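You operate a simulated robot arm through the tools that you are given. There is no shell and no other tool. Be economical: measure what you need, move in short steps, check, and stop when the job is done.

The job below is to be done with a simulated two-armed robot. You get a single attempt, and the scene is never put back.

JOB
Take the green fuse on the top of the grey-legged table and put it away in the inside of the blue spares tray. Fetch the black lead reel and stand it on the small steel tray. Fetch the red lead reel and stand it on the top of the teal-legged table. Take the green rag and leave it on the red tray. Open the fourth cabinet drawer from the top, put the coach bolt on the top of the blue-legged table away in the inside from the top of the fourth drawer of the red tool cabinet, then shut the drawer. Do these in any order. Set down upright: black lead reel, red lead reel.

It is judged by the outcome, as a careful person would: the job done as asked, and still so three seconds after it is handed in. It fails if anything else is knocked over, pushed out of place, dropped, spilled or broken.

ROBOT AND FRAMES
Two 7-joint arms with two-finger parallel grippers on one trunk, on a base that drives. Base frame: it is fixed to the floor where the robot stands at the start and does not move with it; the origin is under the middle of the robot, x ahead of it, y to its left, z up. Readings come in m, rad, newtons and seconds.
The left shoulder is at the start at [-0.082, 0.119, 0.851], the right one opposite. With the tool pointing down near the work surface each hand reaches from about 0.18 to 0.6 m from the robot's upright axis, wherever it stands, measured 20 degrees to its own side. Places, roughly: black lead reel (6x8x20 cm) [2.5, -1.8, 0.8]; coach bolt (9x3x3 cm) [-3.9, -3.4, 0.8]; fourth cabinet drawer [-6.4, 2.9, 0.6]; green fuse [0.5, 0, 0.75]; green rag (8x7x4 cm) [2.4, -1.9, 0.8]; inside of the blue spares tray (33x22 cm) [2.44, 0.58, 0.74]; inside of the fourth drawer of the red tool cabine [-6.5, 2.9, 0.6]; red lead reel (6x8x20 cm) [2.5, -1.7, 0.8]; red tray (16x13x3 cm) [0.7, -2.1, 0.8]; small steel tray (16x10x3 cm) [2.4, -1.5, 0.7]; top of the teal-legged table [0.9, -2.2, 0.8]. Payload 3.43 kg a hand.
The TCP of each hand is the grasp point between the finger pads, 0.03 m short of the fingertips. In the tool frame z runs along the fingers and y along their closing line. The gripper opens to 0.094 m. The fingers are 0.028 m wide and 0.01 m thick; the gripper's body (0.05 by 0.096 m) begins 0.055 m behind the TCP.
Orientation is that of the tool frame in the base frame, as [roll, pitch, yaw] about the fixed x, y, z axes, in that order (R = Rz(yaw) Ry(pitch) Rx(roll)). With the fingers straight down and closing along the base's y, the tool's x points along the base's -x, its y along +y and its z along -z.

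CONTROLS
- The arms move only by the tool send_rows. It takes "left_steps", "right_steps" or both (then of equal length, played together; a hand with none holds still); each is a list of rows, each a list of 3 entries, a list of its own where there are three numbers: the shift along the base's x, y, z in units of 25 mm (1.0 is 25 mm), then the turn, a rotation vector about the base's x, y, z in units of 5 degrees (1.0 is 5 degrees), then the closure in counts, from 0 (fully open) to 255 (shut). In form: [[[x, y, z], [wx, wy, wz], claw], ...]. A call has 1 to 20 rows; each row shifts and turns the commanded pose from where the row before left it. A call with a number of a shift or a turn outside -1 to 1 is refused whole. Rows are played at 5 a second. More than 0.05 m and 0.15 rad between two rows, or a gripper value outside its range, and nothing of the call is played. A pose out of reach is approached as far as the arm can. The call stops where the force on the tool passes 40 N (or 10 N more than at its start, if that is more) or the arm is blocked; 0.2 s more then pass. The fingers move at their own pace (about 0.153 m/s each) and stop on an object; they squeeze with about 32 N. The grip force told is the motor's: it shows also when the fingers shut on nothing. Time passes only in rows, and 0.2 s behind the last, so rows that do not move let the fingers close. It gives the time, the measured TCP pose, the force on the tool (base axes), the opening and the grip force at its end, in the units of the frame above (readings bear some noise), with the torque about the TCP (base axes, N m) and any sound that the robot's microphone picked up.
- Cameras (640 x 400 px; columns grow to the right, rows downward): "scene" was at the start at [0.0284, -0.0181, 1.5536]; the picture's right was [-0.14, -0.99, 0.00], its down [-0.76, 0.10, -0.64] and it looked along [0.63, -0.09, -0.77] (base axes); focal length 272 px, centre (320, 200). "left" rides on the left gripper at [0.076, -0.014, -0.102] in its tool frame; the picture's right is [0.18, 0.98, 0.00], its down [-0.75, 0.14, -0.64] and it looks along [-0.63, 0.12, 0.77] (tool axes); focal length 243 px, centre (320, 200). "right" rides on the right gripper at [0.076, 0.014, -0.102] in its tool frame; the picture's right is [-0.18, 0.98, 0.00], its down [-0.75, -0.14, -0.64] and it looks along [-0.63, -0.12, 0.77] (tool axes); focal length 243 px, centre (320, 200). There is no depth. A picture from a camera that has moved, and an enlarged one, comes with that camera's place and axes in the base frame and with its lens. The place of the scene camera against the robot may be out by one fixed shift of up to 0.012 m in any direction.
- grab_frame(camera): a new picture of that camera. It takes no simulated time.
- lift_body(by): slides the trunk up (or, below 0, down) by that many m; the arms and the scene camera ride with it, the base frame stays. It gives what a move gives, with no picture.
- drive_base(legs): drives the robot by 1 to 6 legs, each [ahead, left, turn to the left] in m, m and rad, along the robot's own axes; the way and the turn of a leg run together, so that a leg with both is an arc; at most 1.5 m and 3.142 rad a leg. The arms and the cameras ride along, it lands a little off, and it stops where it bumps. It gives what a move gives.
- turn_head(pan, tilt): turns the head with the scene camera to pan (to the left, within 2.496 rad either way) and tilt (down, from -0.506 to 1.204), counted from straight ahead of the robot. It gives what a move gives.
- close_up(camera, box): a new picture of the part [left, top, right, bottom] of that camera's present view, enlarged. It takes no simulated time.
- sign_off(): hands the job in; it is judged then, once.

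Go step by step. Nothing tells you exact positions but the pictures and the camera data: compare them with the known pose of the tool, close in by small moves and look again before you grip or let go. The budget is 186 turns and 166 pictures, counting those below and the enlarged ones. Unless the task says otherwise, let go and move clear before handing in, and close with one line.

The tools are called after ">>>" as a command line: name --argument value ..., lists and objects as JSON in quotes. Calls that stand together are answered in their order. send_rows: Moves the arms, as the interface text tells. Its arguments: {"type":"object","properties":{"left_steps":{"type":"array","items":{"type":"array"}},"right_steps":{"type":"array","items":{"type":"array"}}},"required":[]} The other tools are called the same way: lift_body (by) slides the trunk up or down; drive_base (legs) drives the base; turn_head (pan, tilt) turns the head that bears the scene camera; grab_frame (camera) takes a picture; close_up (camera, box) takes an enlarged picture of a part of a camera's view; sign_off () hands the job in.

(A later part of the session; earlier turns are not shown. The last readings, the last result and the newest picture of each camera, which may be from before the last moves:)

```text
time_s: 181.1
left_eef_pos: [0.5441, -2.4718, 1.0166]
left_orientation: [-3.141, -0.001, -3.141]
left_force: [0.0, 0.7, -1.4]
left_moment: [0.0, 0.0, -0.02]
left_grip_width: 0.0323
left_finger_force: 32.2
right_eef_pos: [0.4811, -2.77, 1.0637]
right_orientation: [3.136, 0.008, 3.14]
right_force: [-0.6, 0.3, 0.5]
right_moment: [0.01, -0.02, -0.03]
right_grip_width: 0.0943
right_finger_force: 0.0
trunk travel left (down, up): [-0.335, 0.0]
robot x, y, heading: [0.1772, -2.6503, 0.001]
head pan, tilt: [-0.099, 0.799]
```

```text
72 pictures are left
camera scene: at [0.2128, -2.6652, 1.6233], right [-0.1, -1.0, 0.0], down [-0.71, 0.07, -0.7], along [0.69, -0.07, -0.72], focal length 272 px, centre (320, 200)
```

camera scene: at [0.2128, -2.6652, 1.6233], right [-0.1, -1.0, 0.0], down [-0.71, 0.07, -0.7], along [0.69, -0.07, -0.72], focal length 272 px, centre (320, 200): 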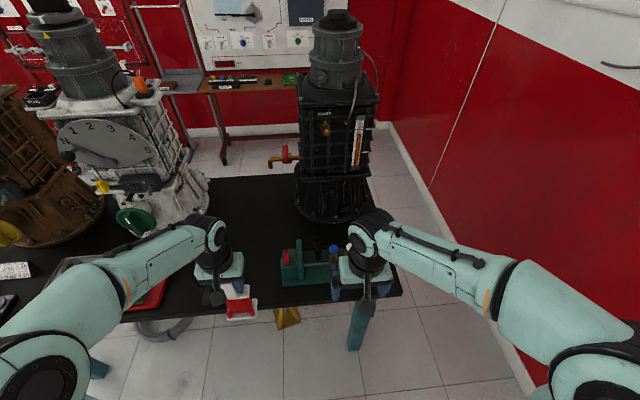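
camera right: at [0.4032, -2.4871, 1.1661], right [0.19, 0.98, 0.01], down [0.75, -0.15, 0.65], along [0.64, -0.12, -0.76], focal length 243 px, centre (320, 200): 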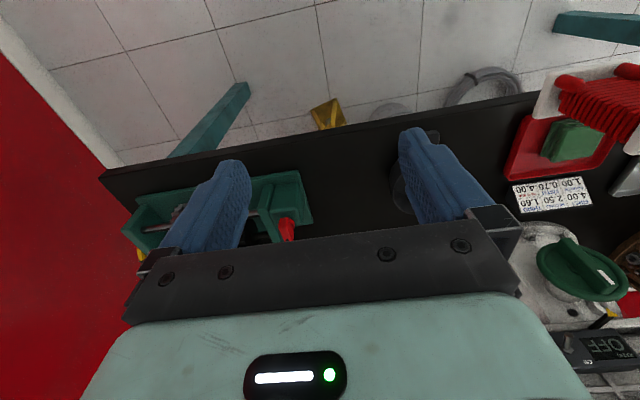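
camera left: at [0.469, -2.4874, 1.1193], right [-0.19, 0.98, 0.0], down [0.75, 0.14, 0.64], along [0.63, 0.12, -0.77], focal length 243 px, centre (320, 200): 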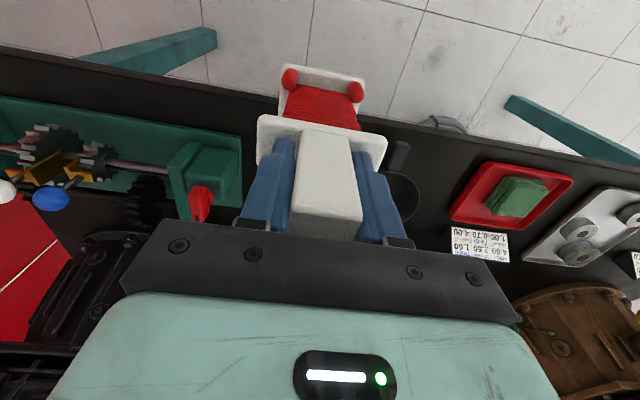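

>>> send_rows --left_steps '[[[0.97, -0.13, 0], [0, 0, 0], 255], [[0.97, -0.13, 0], [0, 0, 0], 255], [[0.97, -0.13, 0], [0, 0, 0], 255], [[0.97, -0.13, 0], [0, 0, 0], 255], [[0.97, -0.13, -0.5], [0, 0, 0], 255], [[0, 0, -1], [0, 0, 0], 255], [[0, 0, -0.8], [0, 0, 0], 255]]'

>>> grab_frame --camera "left"

>>> close_up --camera "scene" --box '[140, 200, 340, 330]'

>>> grab_frame --camera "right"

```text
time_s: 182.7
left_eef_pos: [0.6669, -2.4873, 0.9576]
left_orientation: [-3.141, 0.001, -3.141]
left_force: [0.3, -0.4, -2.8]
left_moment: [-0.02, -0.03, 0.02]
left_grip_width: 0.0321
left_finger_force: 32.1
right_eef_pos: [0.4821, -2.7699, 1.0645]
right_orientation: [3.137, 0.009, 3.141]
right_force: [0.2, -0.2, -0.6]
right_moment: [-0.01, 0.0, 0.03]
right_grip_width: 0.0941
right_finger_force: 0.0
trunk travel left (down, up): [-0.335, 0.0]
robot x, y, heading: [0.1797, -2.6495, 0.0]
head pan, tilt: [-0.099, 0.799]
```

```text
71 pictures are left
camera left: at [0.5917, -2.5023, 1.0598], right [-0.19, 0.98, 0.0], down [0.75, 0.14, 0.64], along [0.63, 0.12, -0.77], focal length 243 px, centre (320, 200)
```

left: 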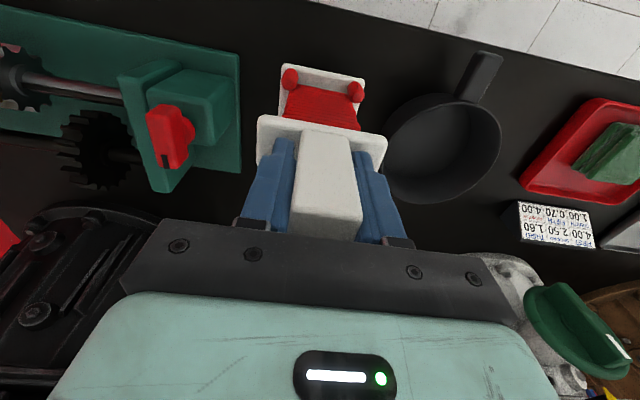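

```text
3.08 times, centred on (240, 265) of scene
camera zoom: at [0.2132, -2.6652, 1.6233], right [-0.1, -1.0, 0.0], down [-0.71, 0.07, -0.7], along [0.69, -0.07, -0.72], focal length 836 px, centre (566, 0)
```

zoom: 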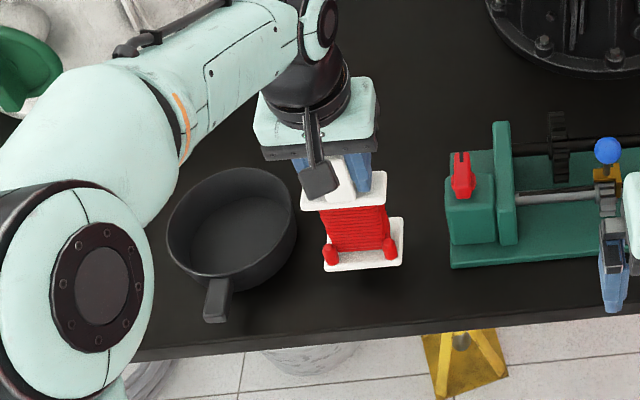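

```text
69 pictures are left
camera right: at [0.4037, -2.7552, 1.1661], right [0.19, 0.98, 0.01], down [0.75, -0.15, 0.65], along [0.64, -0.11, -0.76], focal length 243 px, centre (320, 200)
```

right: 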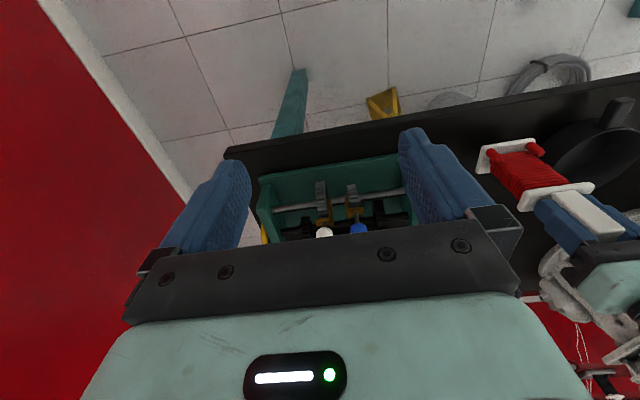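

Good clearance on both sides. I lower to contact in small steps.

>>> send_rows --left_steps '[[[0, -0.3, -0.3], [0, 0, 0], 255], [[0, 0, -0.2], [0, 0, 0], 255], [[0, 0, -0.15], [0, 0, 0], 255], [[0, 0, -0.1], [0, 0, 0], 255], [[0, 0, -0.1], [0, 0, 0], 255], [[0, 0, -0.1], [0, 0, 0], 255], [[0, 0, -0.1], [0, 0, 0], 255]]'

>>> close_up --camera "scene" --box '[180, 220, 320, 310]'

```text
time_s: 184.3
left_eef_pos: [0.666, -2.4964, 0.9321]
left_orientation: [-3.141, -0.002, -3.14]
left_force: [-0.5, 0.4, -1.9]
left_moment: [0.0, -0.02, 0.0]
left_grip_width: 0.032
left_finger_force: 31.8
right_eef_pos: [0.4808, -2.7696, 1.0646]
right_orientation: [3.136, 0.009, 3.138]
right_force: [-0.2, -0.5, 0.1]
right_moment: [0.04, -0.01, 0.01]
right_grip_width: 0.094
right_finger_force: 0.1
trunk travel left (down, up): [-0.335, 0.0]
robot x, y, heading: [0.18, -2.6501, -0.002]
head pan, tilt: [-0.099, 0.799]
```

```text
4.44 times, centred on (250, 265) of scene
camera zoom: at [0.213, -2.6652, 1.6233], right [-0.1, -1.0, 0.0], down [-0.71, 0.07, -0.7], along [0.69, -0.07, -0.72], focal length 1207 px, centre (631, -89)
```

zoom: 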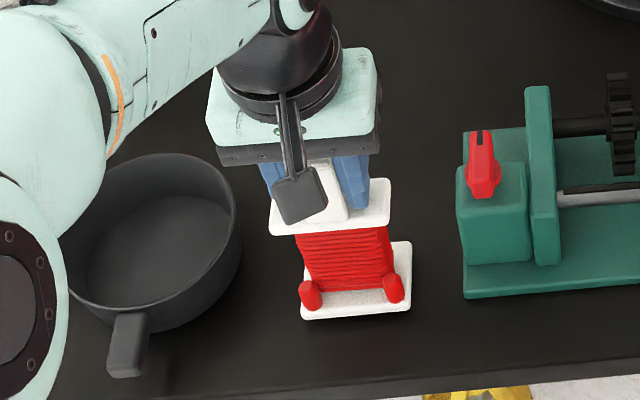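

>>> send_rows --left_steps '[[[0, 0, -0.12], [0, 0, 0], 255], [[0, 0, -0.1], [0, 0, 0], 255], [[0, 0, -0.1], [0, 0, 0], 255], [[0, 0, -0.1], [0, 0, 0], 255]]'

```text
time_s: 185.3
left_eef_pos: [0.6653, -2.4956, 0.9237]
left_orientation: [-3.141, 0.003, -3.141]
left_force: [-2.1, 0.9, 18.5]
left_moment: [0.11, 0.76, -0.02]
left_grip_width: 0.0323
left_finger_force: 32.1
right_eef_pos: [0.4799, -2.7703, 1.0651]
right_orientation: [3.136, 0.011, 3.141]
right_force: [0.7, 0.0, -0.2]
right_moment: [-0.01, 0.03, 0.03]
right_grip_width: 0.0939
right_finger_force: 0.1
trunk travel left (down, up): [-0.335, 0.0]
robot x, y, heading: [0.1765, -2.6458, 0.002]
head pan, tilt: [-0.099, 0.799]
```

Contact with the table. I release, and rise straight up.

>>> send_rows --left_steps '[[[0, 0, 0], [0, 0, 0], 230], [[0, 0, 0], [0, 0, 0], 140], [[0, 0, 0], [0, 0, 0], 100], [[0, 0, 0], [0, 0, 0], 90], [[0, 0, 0], [0, 0, 0], 90]]'

>>> close_up --camera "scene" --box '[180, 220, 320, 310]'

>>> send_rows --left_steps '[[[0, 0, 0.5], [0, 0, 0], 90], [[0, 0, 1], [0, 0, 0], 90], [[0, 0, 1], [0, 0, 0], 90], [[0, 0, 1], [0, 0, 0], 90], [[0, 0, 1], [0, 0, 0], 90], [[-1, 0, 0.5], [0, 0, 0], 90], [[-1, 0, 0], [0, 0, 0], 0], [[-1, 0, 0], [0, 0, 0], 0], [[-1, 0, 0], [0, 0, 0], 0], [[-1, 0, 0], [0, 0, 0], 0], [[-1, 0, 0], [0, 0, 0], 0]]'

>>> grab_frame --camera "left"

>>> grab_frame --camera "scene"

```text
time_s: 186.5
left_eef_pos: [0.6644, -2.4979, 0.9238]
left_orientation: [-3.139, 0.002, 3.14]
left_force: [-0.2, -10.2, 27.8]
left_moment: [-0.28, 0.15, -0.05]
left_grip_width: 0.0535
left_finger_force: 0.1
right_eef_pos: [0.4794, -2.7727, 1.0659]
right_orientation: [3.134, 0.012, 3.139]
right_force: [-0.2, 0.7, 0.2]
right_moment: [0.03, 0.05, -0.04]
right_grip_width: 0.0938
right_finger_force: 0.2
trunk travel left (down, up): [-0.335, 0.0]
robot x, y, heading: [0.1787, -2.648, 0.001]
head pan, tilt: [-0.099, 0.799]
```

```text
4.44 times, centred on (250, 265) of scene
camera zoom: at [0.2104, -2.6676, 1.6234], right [-0.1, -1.0, 0.0], down [-0.71, 0.07, -0.7], along [0.69, -0.07, -0.72], focal length 1207 px, centre (631, -89)
```

zoom: 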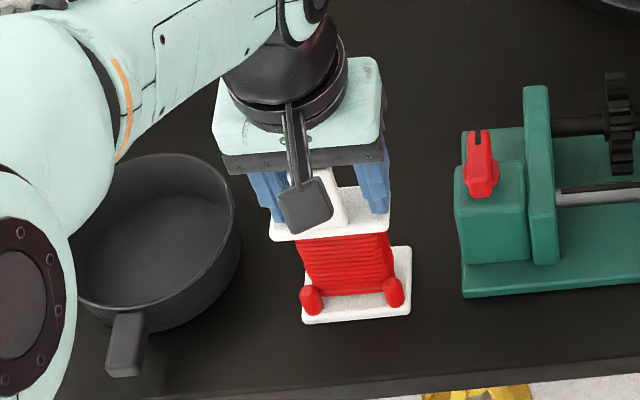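

```text
time_s: 188.9
left_eef_pos: [0.5158, -2.4967, 1.0484]
left_orientation: [-3.141, 0.0, -3.14]
left_force: [-0.1, 0.1, -0.2]
left_moment: [0.0, -0.01, 0.01]
left_grip_width: 0.094
left_finger_force: 0.0
right_eef_pos: [0.4802, -2.769, 1.0645]
right_orientation: [3.138, 0.008, 3.141]
right_force: [0.4, 0.1, 0.5]
right_moment: [-0.03, 0.0, 0.01]
right_grip_width: 0.094
right_finger_force: 0.1
trunk travel left (down, up): [-0.335, 0.0]
robot x, y, heading: [0.1826, -2.6474, 0.001]
head pan, tilt: [-0.099, 0.799]
```

```text
66 pictures are left
camera left: at [0.4399, -2.5118, 1.1506], right [-0.19, 0.98, 0.0], down [0.75, 0.14, 0.64], along [0.63, 0.12, -0.77], focal length 243 px, centre (320, 200)
```

left: 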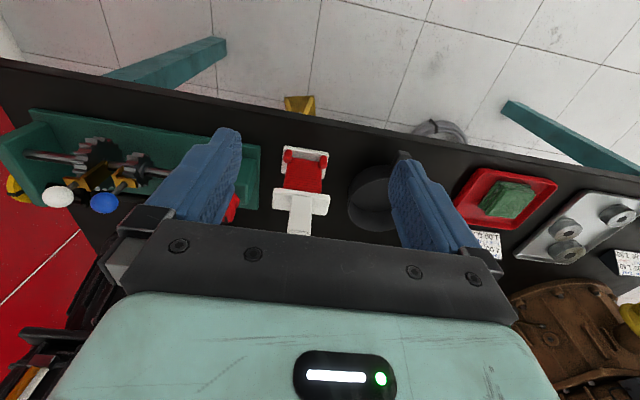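

```text
65 pictures are left
camera scene: at [0.212, -2.6651, 1.6233], right [-0.1, -1.0, 0.0], down [-0.71, 0.07, -0.7], along [0.69, -0.07, -0.72], focal length 272 px, centre (320, 200)
```

scene: 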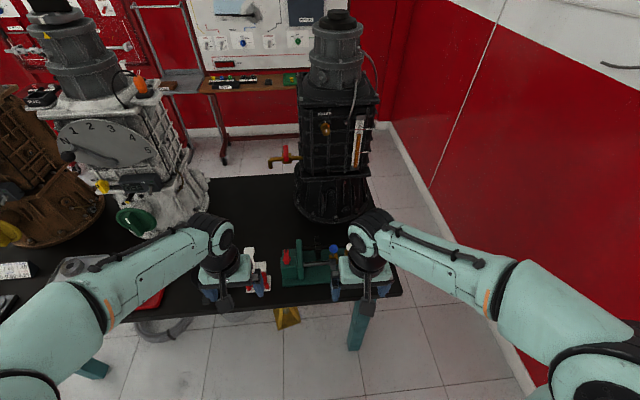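

The red reel stands on the teal-legged table. Next the coach bolt, far behind me: I drive back to the open aisle and look behind.

>>> drive_base --legs '[[-0.08, 0.85, 0], [0, 0.85, 0]]'

>>> turn_head --pan -2.45 --tilt 0.4

>>> grab_frame --camera "scene"

>>> turn_head --pan 2.45 --tilt 0.4

>>> grab_frame --camera "scene"

```text
time_s: 203.9
left_eef_pos: [0.4167, -0.8272, 1.047]
left_orientation: [-3.142, 0.0, -3.123]
left_force: [0.8, 0.5, -0.1]
left_moment: [0.02, 0.02, 0.02]
left_grip_width: 0.0939
left_finger_force: 0.1
right_eef_pos: [0.3861, -1.1006, 1.0654]
right_orientation: [3.136, 0.007, -3.128]
right_force: [-0.9, -0.1, 0.6]
right_moment: [-0.01, -0.02, -0.01]
right_grip_width: 0.0939
right_finger_force: 0.0
trunk travel left (down, up): [-0.335, 0.0]
robot x, y, heading: [0.0897, -0.9831, 0.022]
head pan, tilt: [-0.099, 0.799]
```

```text
time_s: 206.1
left_eef_pos: [0.4166, -0.8284, 1.0477]
left_orientation: [3.142, 0.0, -3.125]
left_force: [-0.4, -0.2, 0.0]
left_moment: [0.0, -0.05, -0.03]
left_grip_width: 0.0941
left_finger_force: 0.0
right_eef_pos: [0.3863, -1.1009, 1.0656]
right_orientation: [3.136, 0.009, -3.126]
right_force: [0.1, 0.1, 0.0]
right_moment: [0.02, -0.03, -0.01]
right_grip_width: 0.0942
right_finger_force: 0.0
trunk travel left (down, up): [-0.335, 0.0]
robot x, y, heading: [0.0836, -0.9851, 0.015]
head pan, tilt: [-2.45, 0.4]
```

```text
64 pictures are left
camera scene: at [-0.0342, -1.0542, 1.6584], right [-0.65, 0.76, 0.0], down [0.3, 0.25, -0.92], along [-0.7, -0.6, -0.39], focal length 272 px, centre (320, 200)
```

scene: 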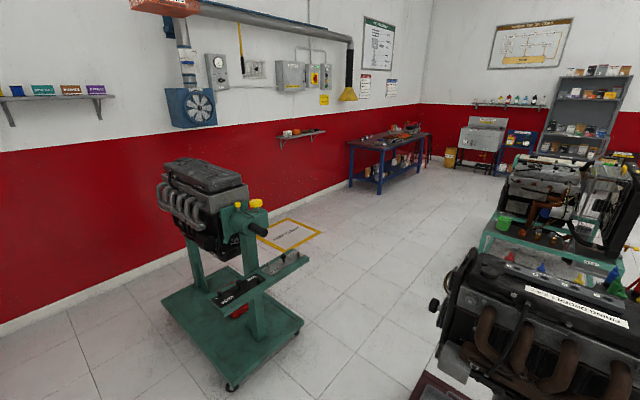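

```text
time_s: 209.9
left_eef_pos: [0.4171, -0.8271, 1.0484]
left_orientation: [-3.14, 0.001, -3.125]
left_force: [-0.7, 0.1, 0.1]
left_moment: [-0.01, -0.01, -0.05]
left_grip_width: 0.0938
left_finger_force: 0.2
right_eef_pos: [0.3872, -1.1005, 1.0654]
right_orientation: [3.136, 0.007, -3.126]
right_force: [-0.4, 0.0, -0.3]
right_moment: [0.01, 0.02, -0.03]
right_grip_width: 0.0937
right_finger_force: 0.0
trunk travel left (down, up): [-0.335, 0.0]
robot x, y, heading: [0.0842, -0.9854, 0.022]
head pan, tilt: [2.45, 0.4]
```

```text
63 pictures are left
camera scene: at [-0.0363, -0.936, 1.6584], right [0.62, 0.78, 0.0], down [0.3, -0.24, -0.92], along [-0.72, 0.57, -0.39], focal length 272 px, centre (320, 200)
```

scene: 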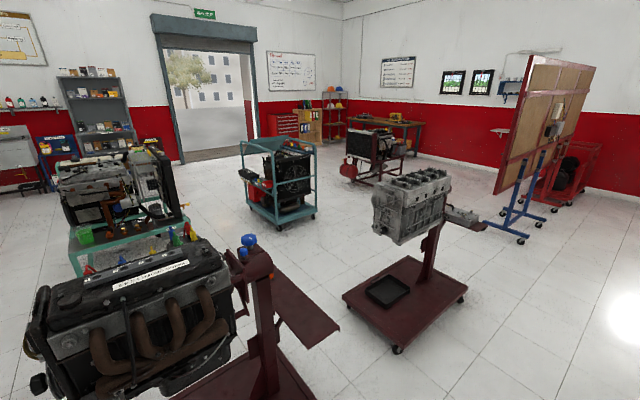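

Corridor identified between the green engine stand (y≈-2.08) and the black engine stand (y≈-1.25). I first turn around in the aisle.

>>> drive_base --legs '[[-0.12, -0.12, 0], [0, 0, 3.115]]'

>>> send_rows --left_steps '[[[-1, 0, 0.5], [0, 0, 0], 0], [[-1, 0, 0.5], [0, 0, 0], 0], [[-1, 0, 0.5], [0, 0, 0], 0], [[-1, 0, 0.5], [0, 0, 0], 0], [[-1, 0, 0.5], [0, 0, 0], 0], [[-1, 0, 0.5], [0, 0, 0], 0], [[-1, 0, 0.5], [0, 0, 0], 0]]' --right_steps '[[[-1, -0.1, 0.5], [0, 0, 0], 0], [[-1, -0.1, 0.5], [0, 0, 0], 0], [[-1, -0.1, 0.5], [0, 0, 0], 0], [[-1, -0.1, 0.5], [0, 0, 0], 0], [[-1, -0.1, 0.5], [0, 0, 0], 0], [[-1, -0.1, 0.5], [0, 0, 0], 0], [[-1, -0.1, 0.5], [0, 0, 0], 0]]'

>>> turn_head --pan 0.15 --tilt 0.6

>>> grab_frame --camera "scene"

```text
time_s: 219.1
left_eef_pos: [-0.3557, -1.2823, 1.0485]
left_orientation: [3.141, 0.0, 0.069]
left_force: [0.2, 0.5, 0.4]
left_moment: [0.02, 0.0, -0.01]
left_grip_width: 0.0939
left_finger_force: 0.1
right_eef_pos: [-0.3407, -1.0065, 1.0648]
right_orientation: [3.137, 0.009, 0.065]
right_force: [-0.3, 0.5, -0.4]
right_moment: [0.02, -0.01, -0.01]
right_grip_width: 0.094
right_finger_force: 0.1
trunk travel left (down, up): [-0.335, 0.0]
robot x, y, heading: [-0.03, -1.1092, -3.077]
head pan, tilt: [2.45, 0.4]
```

```text
time_s: 220.7
left_eef_pos: [-0.5322, -1.2832, 1.1361]
left_orientation: [3.141, -0.003, 0.067]
left_force: [0.5, -1.0, 0.8]
left_moment: [-0.01, -0.04, 0.0]
left_grip_width: 0.0941
left_finger_force: 0.0
right_eef_pos: [-0.5158, -1.0259, 1.1518]
right_orientation: [3.136, 0.007, 0.065]
right_force: [-0.9, 0.4, 0.8]
right_moment: [0.01, -0.01, 0.0]
right_grip_width: 0.0942
right_finger_force: 0.1
trunk travel left (down, up): [-0.335, 0.0]
robot x, y, heading: [-0.0314, -1.1041, -3.073]
head pan, tilt: [2.45, 0.4]
```

```text
time_s: 222.8
left_eef_pos: [-0.5295, -1.2832, 1.1362]
left_orientation: [3.14, -0.001, 0.067]
left_force: [0.5, 0.1, -0.4]
left_moment: [0.0, -0.01, -0.01]
left_grip_width: 0.0941
left_finger_force: 0.0
right_eef_pos: [-0.5138, -1.0254, 1.1528]
right_orientation: [3.137, 0.008, 0.067]
right_force: [0.3, 0.0, 0.8]
right_moment: [-0.01, 0.0, 0.03]
right_grip_width: 0.0941
right_finger_force: 0.0
trunk travel left (down, up): [-0.335, 0.0]
robot x, y, heading: [-0.0316, -1.1081, -3.076]
head pan, tilt: [0.15, 0.6]
```

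```text
62 pictures are left
camera scene: at [-0.0769, -1.1308, 1.6402], right [-0.22, 0.98, 0.0], down [0.55, 0.12, -0.83], along [-0.81, -0.18, -0.56], focal length 272 px, centre (320, 200)
```

scene: 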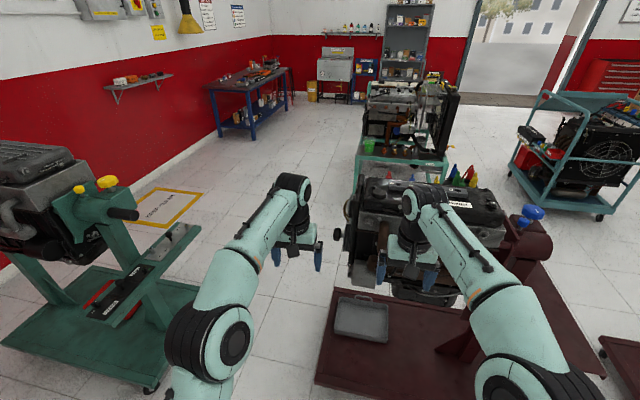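

The corridor is narrow for the elbows, so I'll tuck the hands, turn to face the wall (−y) and pass sideways.

>>> send_rows --left_steps '[[[1, 0, 0.5], [0, 0, 0], 0], [[1, 0, 0.5], [0, 0, 0], 0], [[1, 0, 0], [0, 0, 0], 0], [[1, 0, 0], [0, 0, 0], 0], [[1, 0, 0], [0, 0, 0], 0], [[1, 0, 0], [0, 0, 0], 0], [[1, 0, 0], [0, 0, 0], 0], [[1, 0, 0], [0, 0, 0], 0], [[1, 0, 0], [0, 0, 0], 0]]' --right_steps '[[[1, 0, 0.5], [0, 0, 0], 0], [[1, 0, 0.5], [0, 0, 0], 0], [[1, 0, 0], [0, 0, 0], 0], [[1, 0, 0], [0, 0, 0], 0], [[1, 0, 0], [0, 0, 0], 0], [[1, 0, 0], [0, 0, 0], 0], [[1, 0, 0], [0, 0, 0], 0], [[1, 0, 0], [0, 0, 0], 0], [[1, 0, 0], [0, 0, 0], 0]]'

>>> drive_base --legs '[[0, 0, 1.505], [0.5, 0, 0]]'

>>> turn_head --pan -1.3 --tilt 0.7

>>> grab_frame --camera "scene"

```text
time_s: 224.8
left_eef_pos: [-0.3041, -1.2802, 1.164]
left_orientation: [-3.141, 0.001, 0.068]
left_force: [0.5, 0.3, -0.2]
left_moment: [-0.04, 0.03, 0.01]
left_grip_width: 0.0939
left_finger_force: 0.1
right_eef_pos: [-0.2858, -1.0233, 1.1793]
right_orientation: [3.136, 0.011, 0.064]
right_force: [-0.1, 0.2, -0.1]
right_moment: [-0.07, 0.01, -0.01]
right_grip_width: 0.0939
right_finger_force: 0.0
trunk travel left (down, up): [-0.335, 0.0]
robot x, y, heading: [-0.0324, -1.1066, -3.073]
head pan, tilt: [0.15, 0.6]
```

```text
time_s: 231.4
left_eef_pos: [0.1266, -1.8856, 1.1621]
left_orientation: [-3.141, 0.0, 1.581]
left_force: [0.2, -0.3, 0.0]
left_moment: [0.01, 0.03, 0.0]
left_grip_width: 0.0942
left_finger_force: 0.0
right_eef_pos: [-0.1293, -1.8522, 1.1791]
right_orientation: [3.136, 0.009, 1.578]
right_force: [-0.8, -1.2, -0.2]
right_moment: [0.01, 0.02, 0.0]
right_grip_width: 0.0938
right_finger_force: 0.0
trunk travel left (down, up): [-0.335, 0.0]
robot x, y, heading: [-0.0261, -1.5977, -1.56]
head pan, tilt: [0.15, 0.6]
```

```text
time_s: 233.0
left_eef_pos: [0.1285, -1.8841, 1.1627]
left_orientation: [-3.141, 0.0, 1.579]
left_force: [0.3, -0.7, 0.2]
left_moment: [0.04, -0.03, 0.01]
left_grip_width: 0.094
left_finger_force: 0.0
right_eef_pos: [-0.1287, -1.8519, 1.1786]
right_orientation: [3.134, 0.008, 1.577]
right_force: [0.1, 0.8, -0.7]
right_moment: [-0.02, 0.03, 0.02]
right_grip_width: 0.094
right_finger_force: 0.1
trunk travel left (down, up): [-0.335, 0.0]
robot x, y, heading: [-0.031, -1.6017, -1.556]
head pan, tilt: [-1.3, 0.7]
```

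```text
61 pictures are left
camera scene: at [-0.1152, -1.5875, 1.6315], right [-0.28, 0.96, 0.0], down [0.62, 0.18, -0.76], along [-0.74, -0.21, -0.64], focal length 272 px, centre (320, 200)
```

scene: 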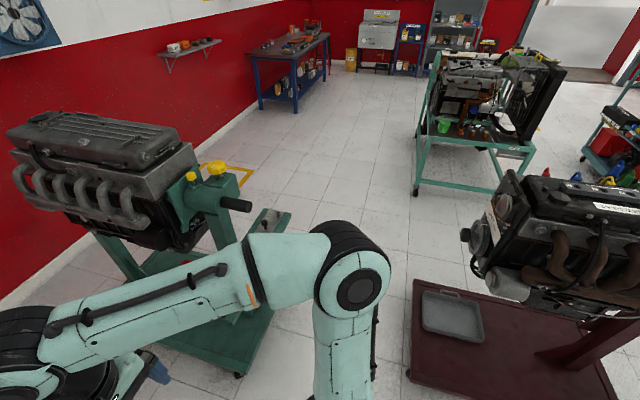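

Passage is clear on this line. I slide sideways (−x) through it toward the blue-legged table.

>>> drive_base --legs '[[0.07, -0.3, -0.015], [0, -1.45, 0], [0, -0.7, 0]]'

>>> turn_head --pan -0.8 --tilt 0.5

>>> grab_frame --camera "scene"

```text
time_s: 255.2
left_eef_pos: [-2.3792, -1.8813, 1.1631]
left_orientation: [3.141, 0.0, 1.51]
left_force: [-0.5, 0.1, 0.9]
left_moment: [0.0, -0.01, 0.0]
left_grip_width: 0.0938
left_finger_force: 0.1
right_eef_pos: [-2.6318, -1.8299, 1.1787]
right_orientation: [3.135, 0.009, 1.508]
right_force: [0.0, -0.1, -0.5]
right_moment: [-0.02, 0.03, 0.01]
right_grip_width: 0.0939
right_finger_force: 0.0
trunk travel left (down, up): [-0.335, 0.0]
robot x, y, heading: [-2.5163, -1.584, -1.636]
head pan, tilt: [-1.3, 0.7]
```

```text
time_s: 256.1
left_eef_pos: [-2.3779, -1.8816, 1.162]
left_orientation: [3.142, 0.0, 1.51]
left_force: [0.2, -0.1, -0.2]
left_moment: [-0.04, -0.01, -0.05]
left_grip_width: 0.0938
left_finger_force: 0.0
right_eef_pos: [-2.6316, -1.8297, 1.1792]
right_orientation: [3.137, 0.008, 1.507]
right_force: [-0.1, 0.7, 0.3]
right_moment: [0.0, 0.04, -0.01]
right_grip_width: 0.0941
right_finger_force: 0.0
trunk travel left (down, up): [-0.335, 0.0]
robot x, y, heading: [-2.5146, -1.5882, -1.634]
head pan, tilt: [-0.799, 0.499]
```

```text
60 pictures are left
camera scene: at [-2.5854, -1.6089, 1.6492], right [-0.65, 0.76, 0.0], down [0.36, 0.31, -0.88], along [-0.67, -0.57, -0.48], focal length 272 px, centre (320, 200)
```

scene: 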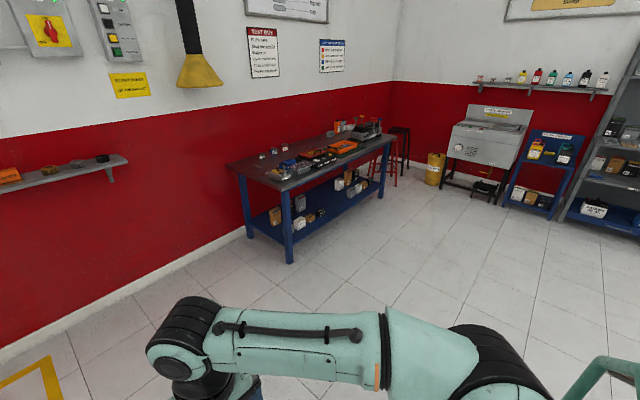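

>>> close_up --camera "scene" --box '[215, 115, 375, 215]'

```text
4.00 times, centred on (295, 165) of scene
camera zoom: at [-2.5854, -1.6089, 1.6492], right [-0.65, 0.76, 0.0], down [0.36, 0.31, -0.88], along [-0.67, -0.57, -0.48], focal length 1086 px, centre (420, 340)
```

zoom: 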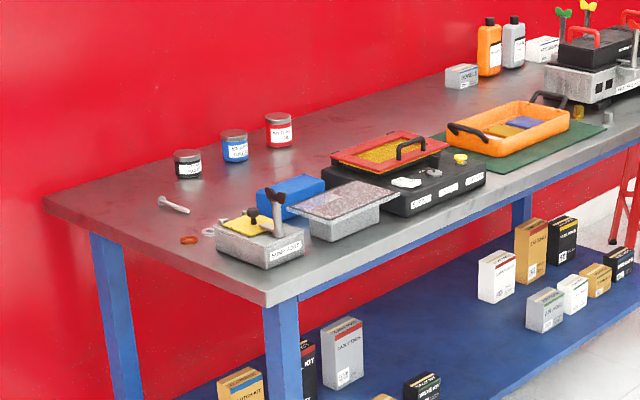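

The bolt is at about (−3.887, −3.40), with the table's end edge at x≈−3.72. I drive to a diagonal approach near that end.

>>> drive_base --legs '[[1.06, -0.77, 0], [0, 0, -0.6]]'

>>> turn_head --pan -0.35 --tilt 0.75

>>> grab_frame --camera "scene"

```text
time_s: 264.9
left_eef_pos: [-3.3987, -2.91, 1.1628]
left_orientation: [3.142, 0.0, 0.89]
left_force: [0.7, 0.2, 0.3]
left_moment: [-0.06, 0.01, 0.01]
left_grip_width: 0.094
left_finger_force: 0.1
right_eef_pos: [-3.5759, -2.7198, 1.1794]
right_orientation: [3.136, 0.008, 0.891]
right_force: [0.4, 0.1, -0.3]
right_moment: [-0.02, 0.0, 0.01]
right_grip_width: 0.0938
right_finger_force: 0.2
trunk travel left (down, up): [-0.335, 0.0]
robot x, y, heading: [-3.34, -2.5915, -2.252]
head pan, tilt: [-0.799, 0.499]
```

```text
time_s: 265.9
left_eef_pos: [-3.3991, -2.909, 1.1629]
left_orientation: [3.141, -0.001, 0.893]
left_force: [-0.7, 0.7, 0.4]
left_moment: [-0.01, 0.02, -0.01]
left_grip_width: 0.094
left_finger_force: 0.1
right_eef_pos: [-3.5764, -2.7195, 1.1787]
right_orientation: [3.136, 0.009, 0.891]
right_force: [0.0, 0.5, 0.0]
right_moment: [-0.02, 0.04, -0.03]
right_grip_width: 0.0941
right_finger_force: 0.1
trunk travel left (down, up): [-0.335, 0.0]
robot x, y, heading: [-3.3404, -2.5842, -2.252]
head pan, tilt: [-0.351, 0.75]
```

```text
58 pictures are left
camera scene: at [-3.387, -2.6044, 1.6273], right [-0.51, 0.86, 0.0], down [0.58, 0.35, -0.73], along [-0.63, -0.38, -0.68], focal length 272 px, centre (320, 200)
```

scene: 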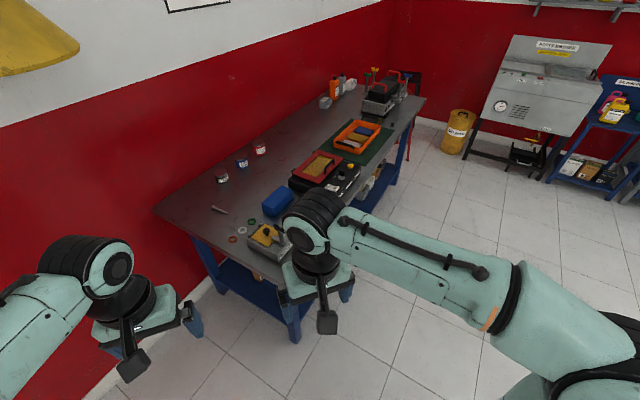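

>>> drive_base --legs '[[0.42, 0.27, 0.01]]'

>>> grab_frame --camera "right"

>>> grab_frame --camera "scene"

```text
time_s: 268.8
left_eef_pos: [-3.4466, -3.4031, 1.162]
left_orientation: [3.141, 0.001, 0.907]
left_force: [0.5, 0.0, -0.5]
left_moment: [0.0, -0.04, 0.04]
left_grip_width: 0.0941
left_finger_force: 0.1
right_eef_pos: [-3.6247, -3.2183, 1.1793]
right_orientation: [3.136, 0.01, 0.905]
right_force: [0.0, 0.7, 0.2]
right_moment: [0.04, -0.01, 0.01]
right_grip_width: 0.0939
right_finger_force: 0.0
trunk travel left (down, up): [-0.335, 0.0]
robot x, y, heading: [-3.3909, -3.0853, -2.231]
head pan, tilt: [-0.351, 0.75]
```

```text
57 pictures are left
camera right: at [-3.5683, -3.1649, 1.28], right [0.66, -0.75, 0.01], down [-0.58, -0.5, 0.65], along [-0.48, -0.43, -0.76], focal length 243 px, centre (320, 200)
```

right: 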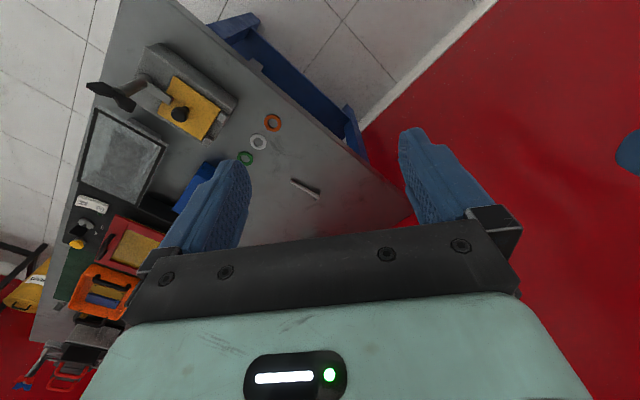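

```text
56 pictures are left
camera scene: at [-3.4385, -3.0995, 1.6272], right [-0.53, 0.85, 0.0], down [0.58, 0.36, -0.73], along [-0.62, -0.39, -0.68], focal length 272 px, centre (320, 200)
```

scene: 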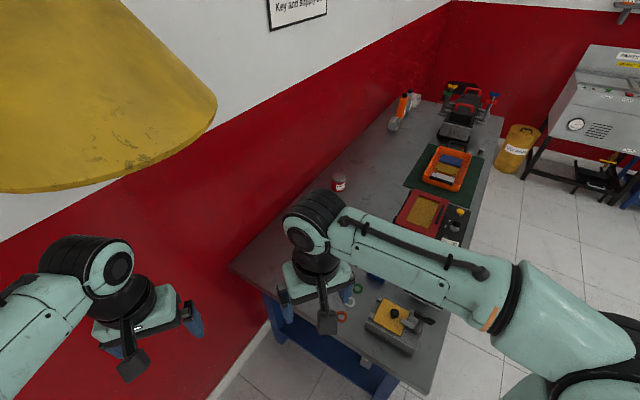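

The bolt lies along y near (−3.879, −3.392). I bring the right hand over it, rotating ~43° so the fingers close along x.

>>> send_rows --right_steps '[[[-0.85, -0.58, -0.9], [0, 0, 0.72], 0], [[-0.85, -0.58, -0.9], [0, 0, 0.72], 0], [[-0.85, -0.58, -0.9], [0, 0, 0.72], 0], [[-0.85, -0.58, -0.9], [0, 0, 0.72], 0], [[-0.85, -0.58, -0.9], [0, 0, 0.72], 0], [[-0.85, -0.58, -0.9], [0, 0, 0.72], 0], [[-0.85, -0.58, -0.9], [0, 0, 0.72], 0], [[-0.85, -0.58, -0.9], [0, 0, 0.72], 0], [[-0.85, -0.58, -0.9], [0, 0, 0.72], 0], [[-0.85, -0.58, -0.9], [0, 0, 0.72], 0], [[-0.85, -0.58, -0.9], [0, 0, 0.72], 0], [[-0.85, -0.58, -0.9], [0, 0, 0.72], 0]]'

>>> grab_frame --camera "right"

```text
time_s: 271.4
left_eef_pos: [-3.4459, -3.4051, 1.1616]
left_orientation: [-3.141, 0.0, 0.909]
left_force: [-1.1, 0.1, -0.6]
left_moment: [0.01, 0.01, -0.02]
left_grip_width: 0.094
left_finger_force: 0.2
right_eef_pos: [-3.8798, -3.3942, 0.9066]
right_orientation: [3.136, 0.011, 1.662]
right_force: [-0.1, 0.0, 0.0]
right_moment: [-0.01, -0.02, 0.0]
right_grip_width: 0.0938
right_finger_force: 0.0
trunk travel left (down, up): [-0.335, 0.0]
robot x, y, heading: [-3.3939, -3.0834, -2.231]
head pan, tilt: [-0.351, 0.75]
```

```text
55 pictures are left
camera right: at [-3.8742, -3.3156, 1.0073], right [1.0, -0.09, 0.01], down [-0.08, -0.76, 0.65], along [-0.06, -0.65, -0.76], focal length 243 px, centre (320, 200)
```

right: 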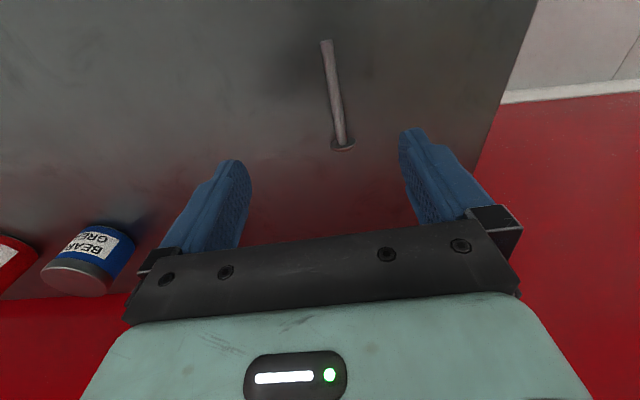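

Refined: bolt axis from (−3.872,−3.345) to (−3.864,−3.427) at z≈0.80. I align and lower near the table.

>>> send_rows --right_steps '[[[0.44, 0.44, -1], [0, 0, 0], 0], [[0, 0, -1], [0, 0, 0], 0], [[0, 0, -0.8], [0, 0, 0], 0]]'

>>> grab_frame --camera "right"

```text
time_s: 272.2
left_eef_pos: [-3.4456, -3.4039, 1.1629]
left_orientation: [3.14, 0.001, 0.908]
left_force: [0.0, -0.4, -0.3]
left_moment: [0.02, -0.01, -0.01]
left_grip_width: 0.094
left_finger_force: 0.0
right_eef_pos: [-3.87, -3.3816, 0.8356]
right_orientation: [3.137, 0.01, 1.66]
right_force: [-0.5, 0.6, 0.7]
right_moment: [0.0, -0.01, 0.02]
right_grip_width: 0.0937
right_finger_force: 0.2
trunk travel left (down, up): [-0.335, 0.0]
robot x, y, heading: [-3.3933, -3.0833, -2.23]
head pan, tilt: [-0.351, 0.75]
```

```text
54 pictures are left
camera right: at [-3.864, -3.3028, 0.9377], right [1.0, -0.1, 0.01], down [-0.08, -0.76, 0.65], along [-0.06, -0.65, -0.76], focal length 243 px, centre (320, 200)
```

right: 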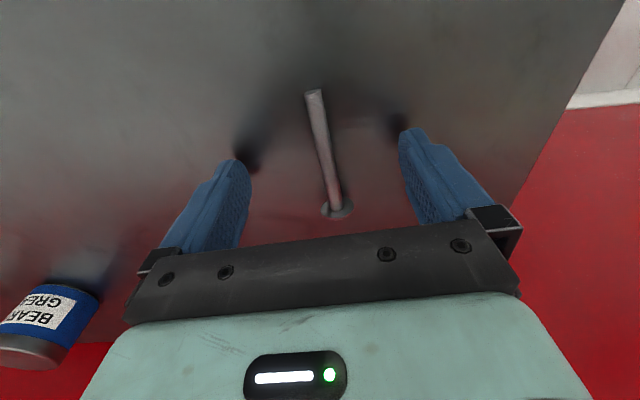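

Aligned with the bolt. I lower in small steps and close on the shaft.

>>> send_rows --right_steps '[[[0.12, 0, -0.3], [0, 0, 0], 0], [[0, 0, -0.15], [0, 0, 0], 0], [[0, 0, -0.1], [0, 0, 0], 0], [[0, 0, -0.1], [0, 0, 0], 0]]'

```text
time_s: 273.2
left_eef_pos: [-3.4447, -3.4024, 1.1626]
left_orientation: [3.141, 0.0, 0.907]
left_force: [-0.7, -0.4, -0.1]
left_moment: [0.02, -0.01, -0.02]
left_grip_width: 0.0939
left_finger_force: 0.0
right_eef_pos: [-3.8691, -3.3819, 0.8302]
right_orientation: [3.141, 0.013, 1.657]
right_force: [0.8, 6.8, 16.5]
right_moment: [0.49, -0.79, 0.17]
right_grip_width: 0.0936
right_finger_force: 0.0
trunk travel left (down, up): [-0.335, 0.0]
robot x, y, heading: [-3.394, -3.0855, -2.236]
head pan, tilt: [-0.351, 0.75]
stopped in row 4 (right hand): the force on the tool passed its limit at 43 N (the readings are from after the stop); the commanded pose is now the measured one
```

Tips touch the table (z≈0.799). Raise a hair, close and lift.

>>> send_rows --right_steps '[[[0, 0, 0.08], [0, 0, 0], 60], [[0, 0, 0], [0, 0, 0], 160], [[0, 0, 0], [0, 0, 0], 255], [[0, 0, 0], [0, 0, 0], 255], [[0, 0, 0], [0, 0, 0], 255], [[0, 0, 0.4], [0, 0, 0], 255], [[0, 0, 1], [0, 0, 0], 255], [[0, 0, 1], [0, 0, 0], 255]]'

>>> close_up --camera "right" --box '[200, 50, 440, 230]'

```text
time_s: 275.0
left_eef_pos: [-3.4473, -3.4048, 1.1617]
left_orientation: [3.142, 0.0, 0.908]
left_force: [0.0, -0.2, 0.2]
left_moment: [-0.01, 0.0, 0.01]
left_grip_width: 0.0941
left_finger_force: 0.0
right_eef_pos: [-3.8667, -3.3801, 0.8904]
right_orientation: [3.139, 0.012, 1.659]
right_force: [-0.2, 0.2, -0.7]
right_moment: [-0.01, 0.0, -0.02]
right_grip_width: 0.0084
right_finger_force: 32.2
trunk travel left (down, up): [-0.335, 0.0]
robot x, y, heading: [-3.3894, -3.0834, -2.232]
head pan, tilt: [-0.351, 0.75]
```

```text
2.22 times, centred on (320, 140) of right
camera zoom: at [-3.8602, -3.3022, 0.9914], right [1.0, -0.1, 0.0], down [-0.08, -0.76, 0.65], along [-0.06, -0.65, -0.76], focal length 539 px, centre (320, 333)
```

zoom: 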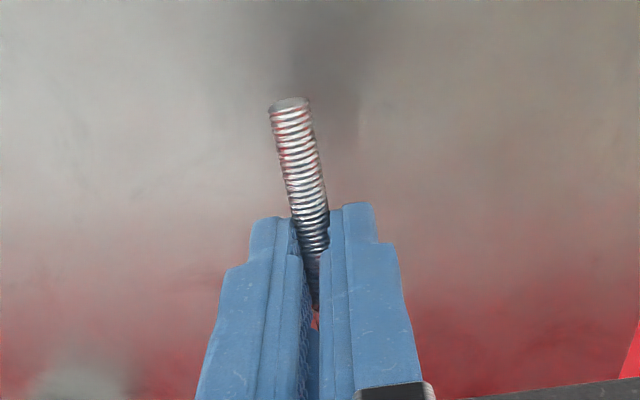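

The bolt is held. I lift and tuck it, back off from the table, turn to face −x and look around.

>>> send_rows --right_steps '[[[0, 0, 1], [0, 0, 0], 255], [[0, 0, 1], [0, 0, 0], 255], [[0.85, 0.58, 0.9], [0, 0, -0.72], 255], [[0.85, 0.58, 0.9], [0, 0, -0.72], 255], [[0.85, 0.58, 0.9], [0, 0, -0.72], 255], [[0.85, 0.58, 0.9], [0, 0, -0.72], 255], [[0.85, 0.58, 0.9], [0, 0, -0.72], 255], [[0.85, 0.58, 0.9], [0, 0, -0.72], 255], [[0.85, 0.58, 0.9], [0, 0, -0.72], 255], [[0.85, 0.58, 0.9], [0, 0, -0.72], 255], [[0.85, 0.58, 0], [0, 0, -0.72], 255], [[0.85, 0.58, 0], [0, 0, -0.72], 255], [[0.85, 0.58, 0], [0, 0, -0.72], 255], [[0.85, 0.58, 0], [0, 0, -0.72], 255]]'

>>> drive_base --legs '[[-0.85, -0.67, 0], [0, 0, -0.91], [1.1, 0, 0]]'

>>> turn_head --pan -0.9 --tilt 0.35

>>> grab_frame --camera "scene"

```text
time_s: 278.0
left_eef_pos: [-3.444, -3.4045, 1.1619]
left_orientation: [3.141, -0.001, 0.909]
left_force: [0.1, 0.4, 0.2]
left_moment: [-0.01, -0.02, -0.02]
left_grip_width: 0.0939
left_finger_force: 0.1
right_eef_pos: [-3.6132, -3.2086, 1.1177]
right_orientation: [3.139, 0.012, 0.903]
right_force: [-0.5, 0.6, 0.2]
right_moment: [0.02, 0.0, -0.03]
right_grip_width: 0.0088
right_finger_force: 32.4
trunk travel left (down, up): [-0.335, 0.0]
robot x, y, heading: [-3.3913, -3.0853, -2.237]
head pan, tilt: [-0.351, 0.75]
```

```text
time_s: 292.0
left_eef_pos: [-4.7908, -2.15, 1.1639]
left_orientation: [3.141, -0.001, 0.0]
left_force: [0.0, 0.2, -0.2]
left_moment: [0.0, 0.0, 0.01]
left_grip_width: 0.094
left_finger_force: 0.1
right_eef_pos: [-4.7394, -1.897, 1.1197]
right_orientation: [3.139, 0.012, -0.005]
right_force: [-0.6, 0.7, -0.5]
right_moment: [-0.02, -0.01, 0.02]
right_grip_width: 0.0085
right_finger_force: 32.2
trunk travel left (down, up): [-0.335, 0.0]
robot x, y, heading: [-4.5064, -1.9916, -3.144]
head pan, tilt: [-0.351, 0.75]
```

```text
time_s: 292.9
left_eef_pos: [-4.7902, -2.1489, 1.1617]
left_orientation: [3.141, 0.001, 0.002]
left_force: [-1.1, 0.5, -0.2]
left_moment: [-0.01, -0.02, 0.01]
left_grip_width: 0.0937
left_finger_force: 0.1
right_eef_pos: [-4.7391, -1.8955, 1.1177]
right_orientation: [3.14, 0.012, -0.005]
right_force: [0.1, 0.3, -0.5]
right_moment: [-0.01, -0.02, 0.01]
right_grip_width: 0.0083
right_finger_force: 31.6
trunk travel left (down, up): [-0.335, 0.0]
robot x, y, heading: [-4.5012, -1.9905, -3.143]
head pan, tilt: [-0.901, 0.351]
```

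```text
52 pictures are left
camera scene: at [-4.5212, -1.9282, 1.6629], right [0.78, 0.62, 0.0], down [0.21, -0.27, -0.94], along [-0.58, 0.74, -0.34], focal length 272 px, centre (320, 200)
```

scene: 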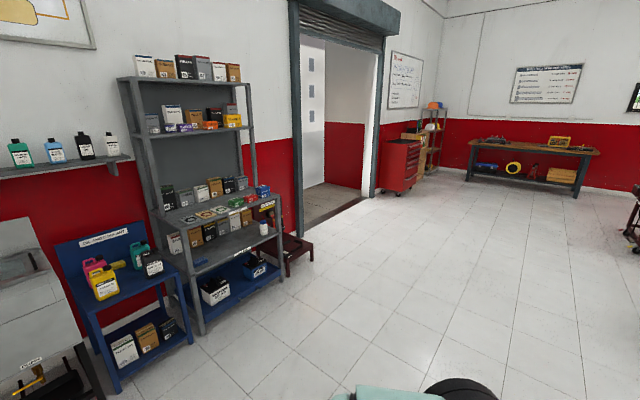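

The floor toward the red cabinet is clear. I drive sideways (+y) to it, facing −x.

>>> drive_base --legs '[[0.1, -1.48, 0], [0.2, -1.48, 0], [0.3, -1.4, 0]]'

>>> turn_head --pan -0.4 --tilt 0.6

>>> grab_frame --camera "scene"

```text
time_s: 331.0
left_eef_pos: [-5.3008, 2.246, 1.1631]
left_orientation: [-3.141, 0.0, -0.026]
left_force: [-0.6, 0.4, 0.0]
left_moment: [0.01, 0.0, 0.0]
left_grip_width: 0.0939
left_finger_force: 0.0
right_eef_pos: [-5.2437, 2.4969, 1.1183]
right_orientation: [3.14, 0.011, -0.027]
right_force: [0.3, 0.3, -1.0]
right_moment: [0.0, 0.01, 0.0]
right_grip_width: 0.0084
right_finger_force: 32.0
trunk travel left (down, up): [-0.335, 0.0]
robot x, y, heading: [-5.0105, 2.3927, 3.113]
head pan, tilt: [-0.901, 0.351]
```

```text
time_s: 331.9
left_eef_pos: [-5.3011, 2.2452, 1.1631]
left_orientation: [3.141, 0.0, -0.026]
left_force: [0.0, 0.6, 0.0]
left_moment: [0.0, -0.01, 0.0]
left_grip_width: 0.094
left_finger_force: 0.2
right_eef_pos: [-5.2427, 2.4972, 1.1184]
right_orientation: [3.141, 0.012, -0.028]
right_force: [0.8, 0.3, -0.2]
right_moment: [-0.01, 0.03, 0.01]
right_grip_width: 0.0082
right_finger_force: 31.6
trunk travel left (down, up): [-0.335, 0.0]
robot x, y, heading: [-5.0124, 2.3963, 3.118]
head pan, tilt: [-0.4, 0.6]
```

```text
51 pictures are left
camera scene: at [-5.0502, 2.4212, 1.6402], right [0.41, 0.91, 0.0], down [0.51, -0.23, -0.83], along [-0.75, 0.34, -0.56], focal length 272 px, centre (320, 200)
```

scene: 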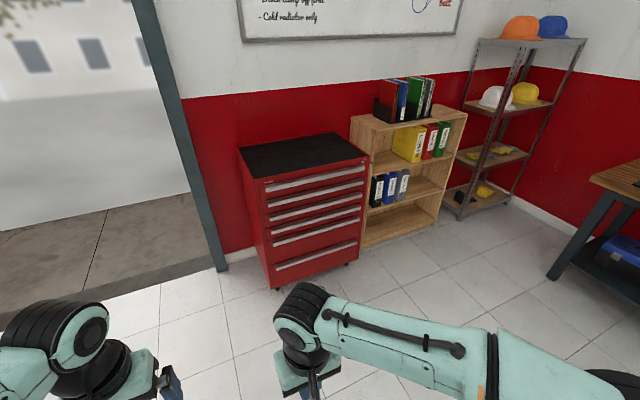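

>>> close_up --camera "scene" --box '[230, 120, 390, 300]'

```text
2.22 times, centred on (310, 210) of scene
camera zoom: at [-5.0502, 2.4212, 1.6402], right [0.41, 0.91, 0.0], down [0.51, -0.23, -0.83], along [-0.75, 0.34, -0.56], focal length 603 px, centre (342, 178)
```

zoom: 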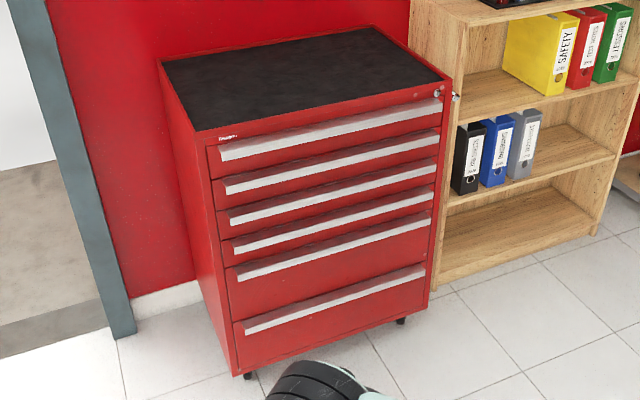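

The fourth drawer's handle strip is at z≈0.61, front face x≈−6.26, y from 2.62 to 3.28. I drive up to it and lower the trunk.

>>> drive_base --legs '[[0.55, -0.52, 0.024]]'

>>> lift_body --by -0.22

>>> turn_head --pan 0.0 --tilt 0.7

>>> grab_frame --camera "scene"

>>> grab_frame --camera "left"

```text
time_s: 336.9
left_eef_pos: [-5.8359, 2.7524, 1.163]
left_orientation: [-3.141, -0.001, 0.013]
left_force: [0.0, -0.4, 0.5]
left_moment: [-0.02, -0.03, -0.03]
left_grip_width: 0.0941
left_finger_force: 0.2
right_eef_pos: [-5.7879, 3.0063, 1.1188]
right_orientation: [3.14, 0.012, 0.01]
right_force: [0.2, -0.6, -0.1]
right_moment: [0.01, -0.02, 0.02]
right_grip_width: 0.0084
right_finger_force: 32.5
trunk travel left (down, up): [-0.335, 0.0]
robot x, y, heading: [-5.5507, 2.9139, -3.129]
head pan, tilt: [-0.4, 0.6]
```

```text
time_s: 339.2
left_eef_pos: [-5.835, 2.7518, 0.9417]
left_orientation: [3.141, 0.0, 0.014]
left_force: [0.3, -0.6, 0.3]
left_moment: [0.01, 0.01, 0.0]
left_grip_width: 0.0939
left_finger_force: 0.0
right_eef_pos: [-5.7879, 3.0055, 0.898]
right_orientation: [3.14, 0.013, 0.009]
right_force: [0.8, 0.2, -0.1]
right_moment: [-0.04, -0.02, 0.0]
right_grip_width: 0.0085
right_finger_force: 32.2
trunk travel left (down, up): [-0.115, 0.22]
robot x, y, heading: [-5.5543, 2.9132, -3.126]
head pan, tilt: [-0.4, 0.6]
```

```text
time_s: 340.1
left_eef_pos: [-5.8368, 2.7517, 0.9429]
left_orientation: [3.14, 0.001, 0.015]
left_force: [-0.6, 0.1, 0.2]
left_moment: [-0.03, 0.02, 0.01]
left_grip_width: 0.0942
left_finger_force: 0.0
right_eef_pos: [-5.7878, 3.0056, 0.8984]
right_orientation: [3.14, 0.011, 0.01]
right_force: [0.1, 0.9, -0.1]
right_moment: [0.01, 0.02, 0.03]
right_grip_width: 0.0083
right_finger_force: 32.5
trunk travel left (down, up): [-0.115, 0.22]
robot x, y, heading: [-5.5511, 2.9155, -3.127]
head pan, tilt: [0.0, 0.7]
```

```text
49 pictures are left
camera scene: at [-5.6128, 2.9039, 1.407], right [-0.01, 1.0, 0.0], down [0.64, 0.01, -0.77], along [-0.77, -0.01, -0.64], focal length 272 px, centre (320, 200)
```

scene: 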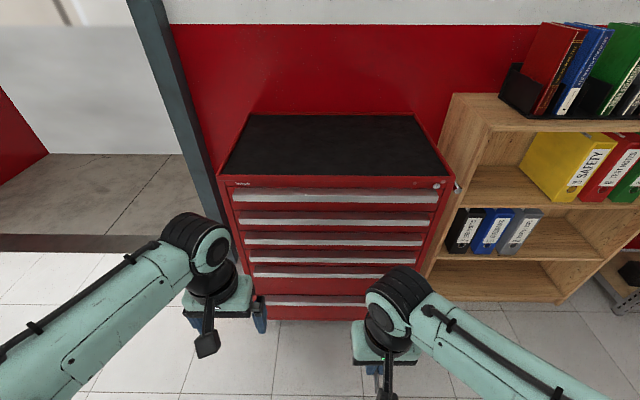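

```text
48 pictures are left
camera left: at [-5.7589, 2.767, 1.0449], right [0.2, -0.98, 0.0], down [-0.75, -0.15, 0.64], along [-0.63, -0.13, -0.77], focal length 243 px, centre (320, 200)
```

left: 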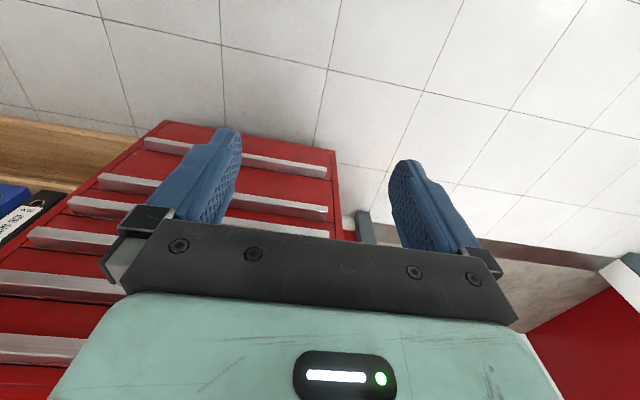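

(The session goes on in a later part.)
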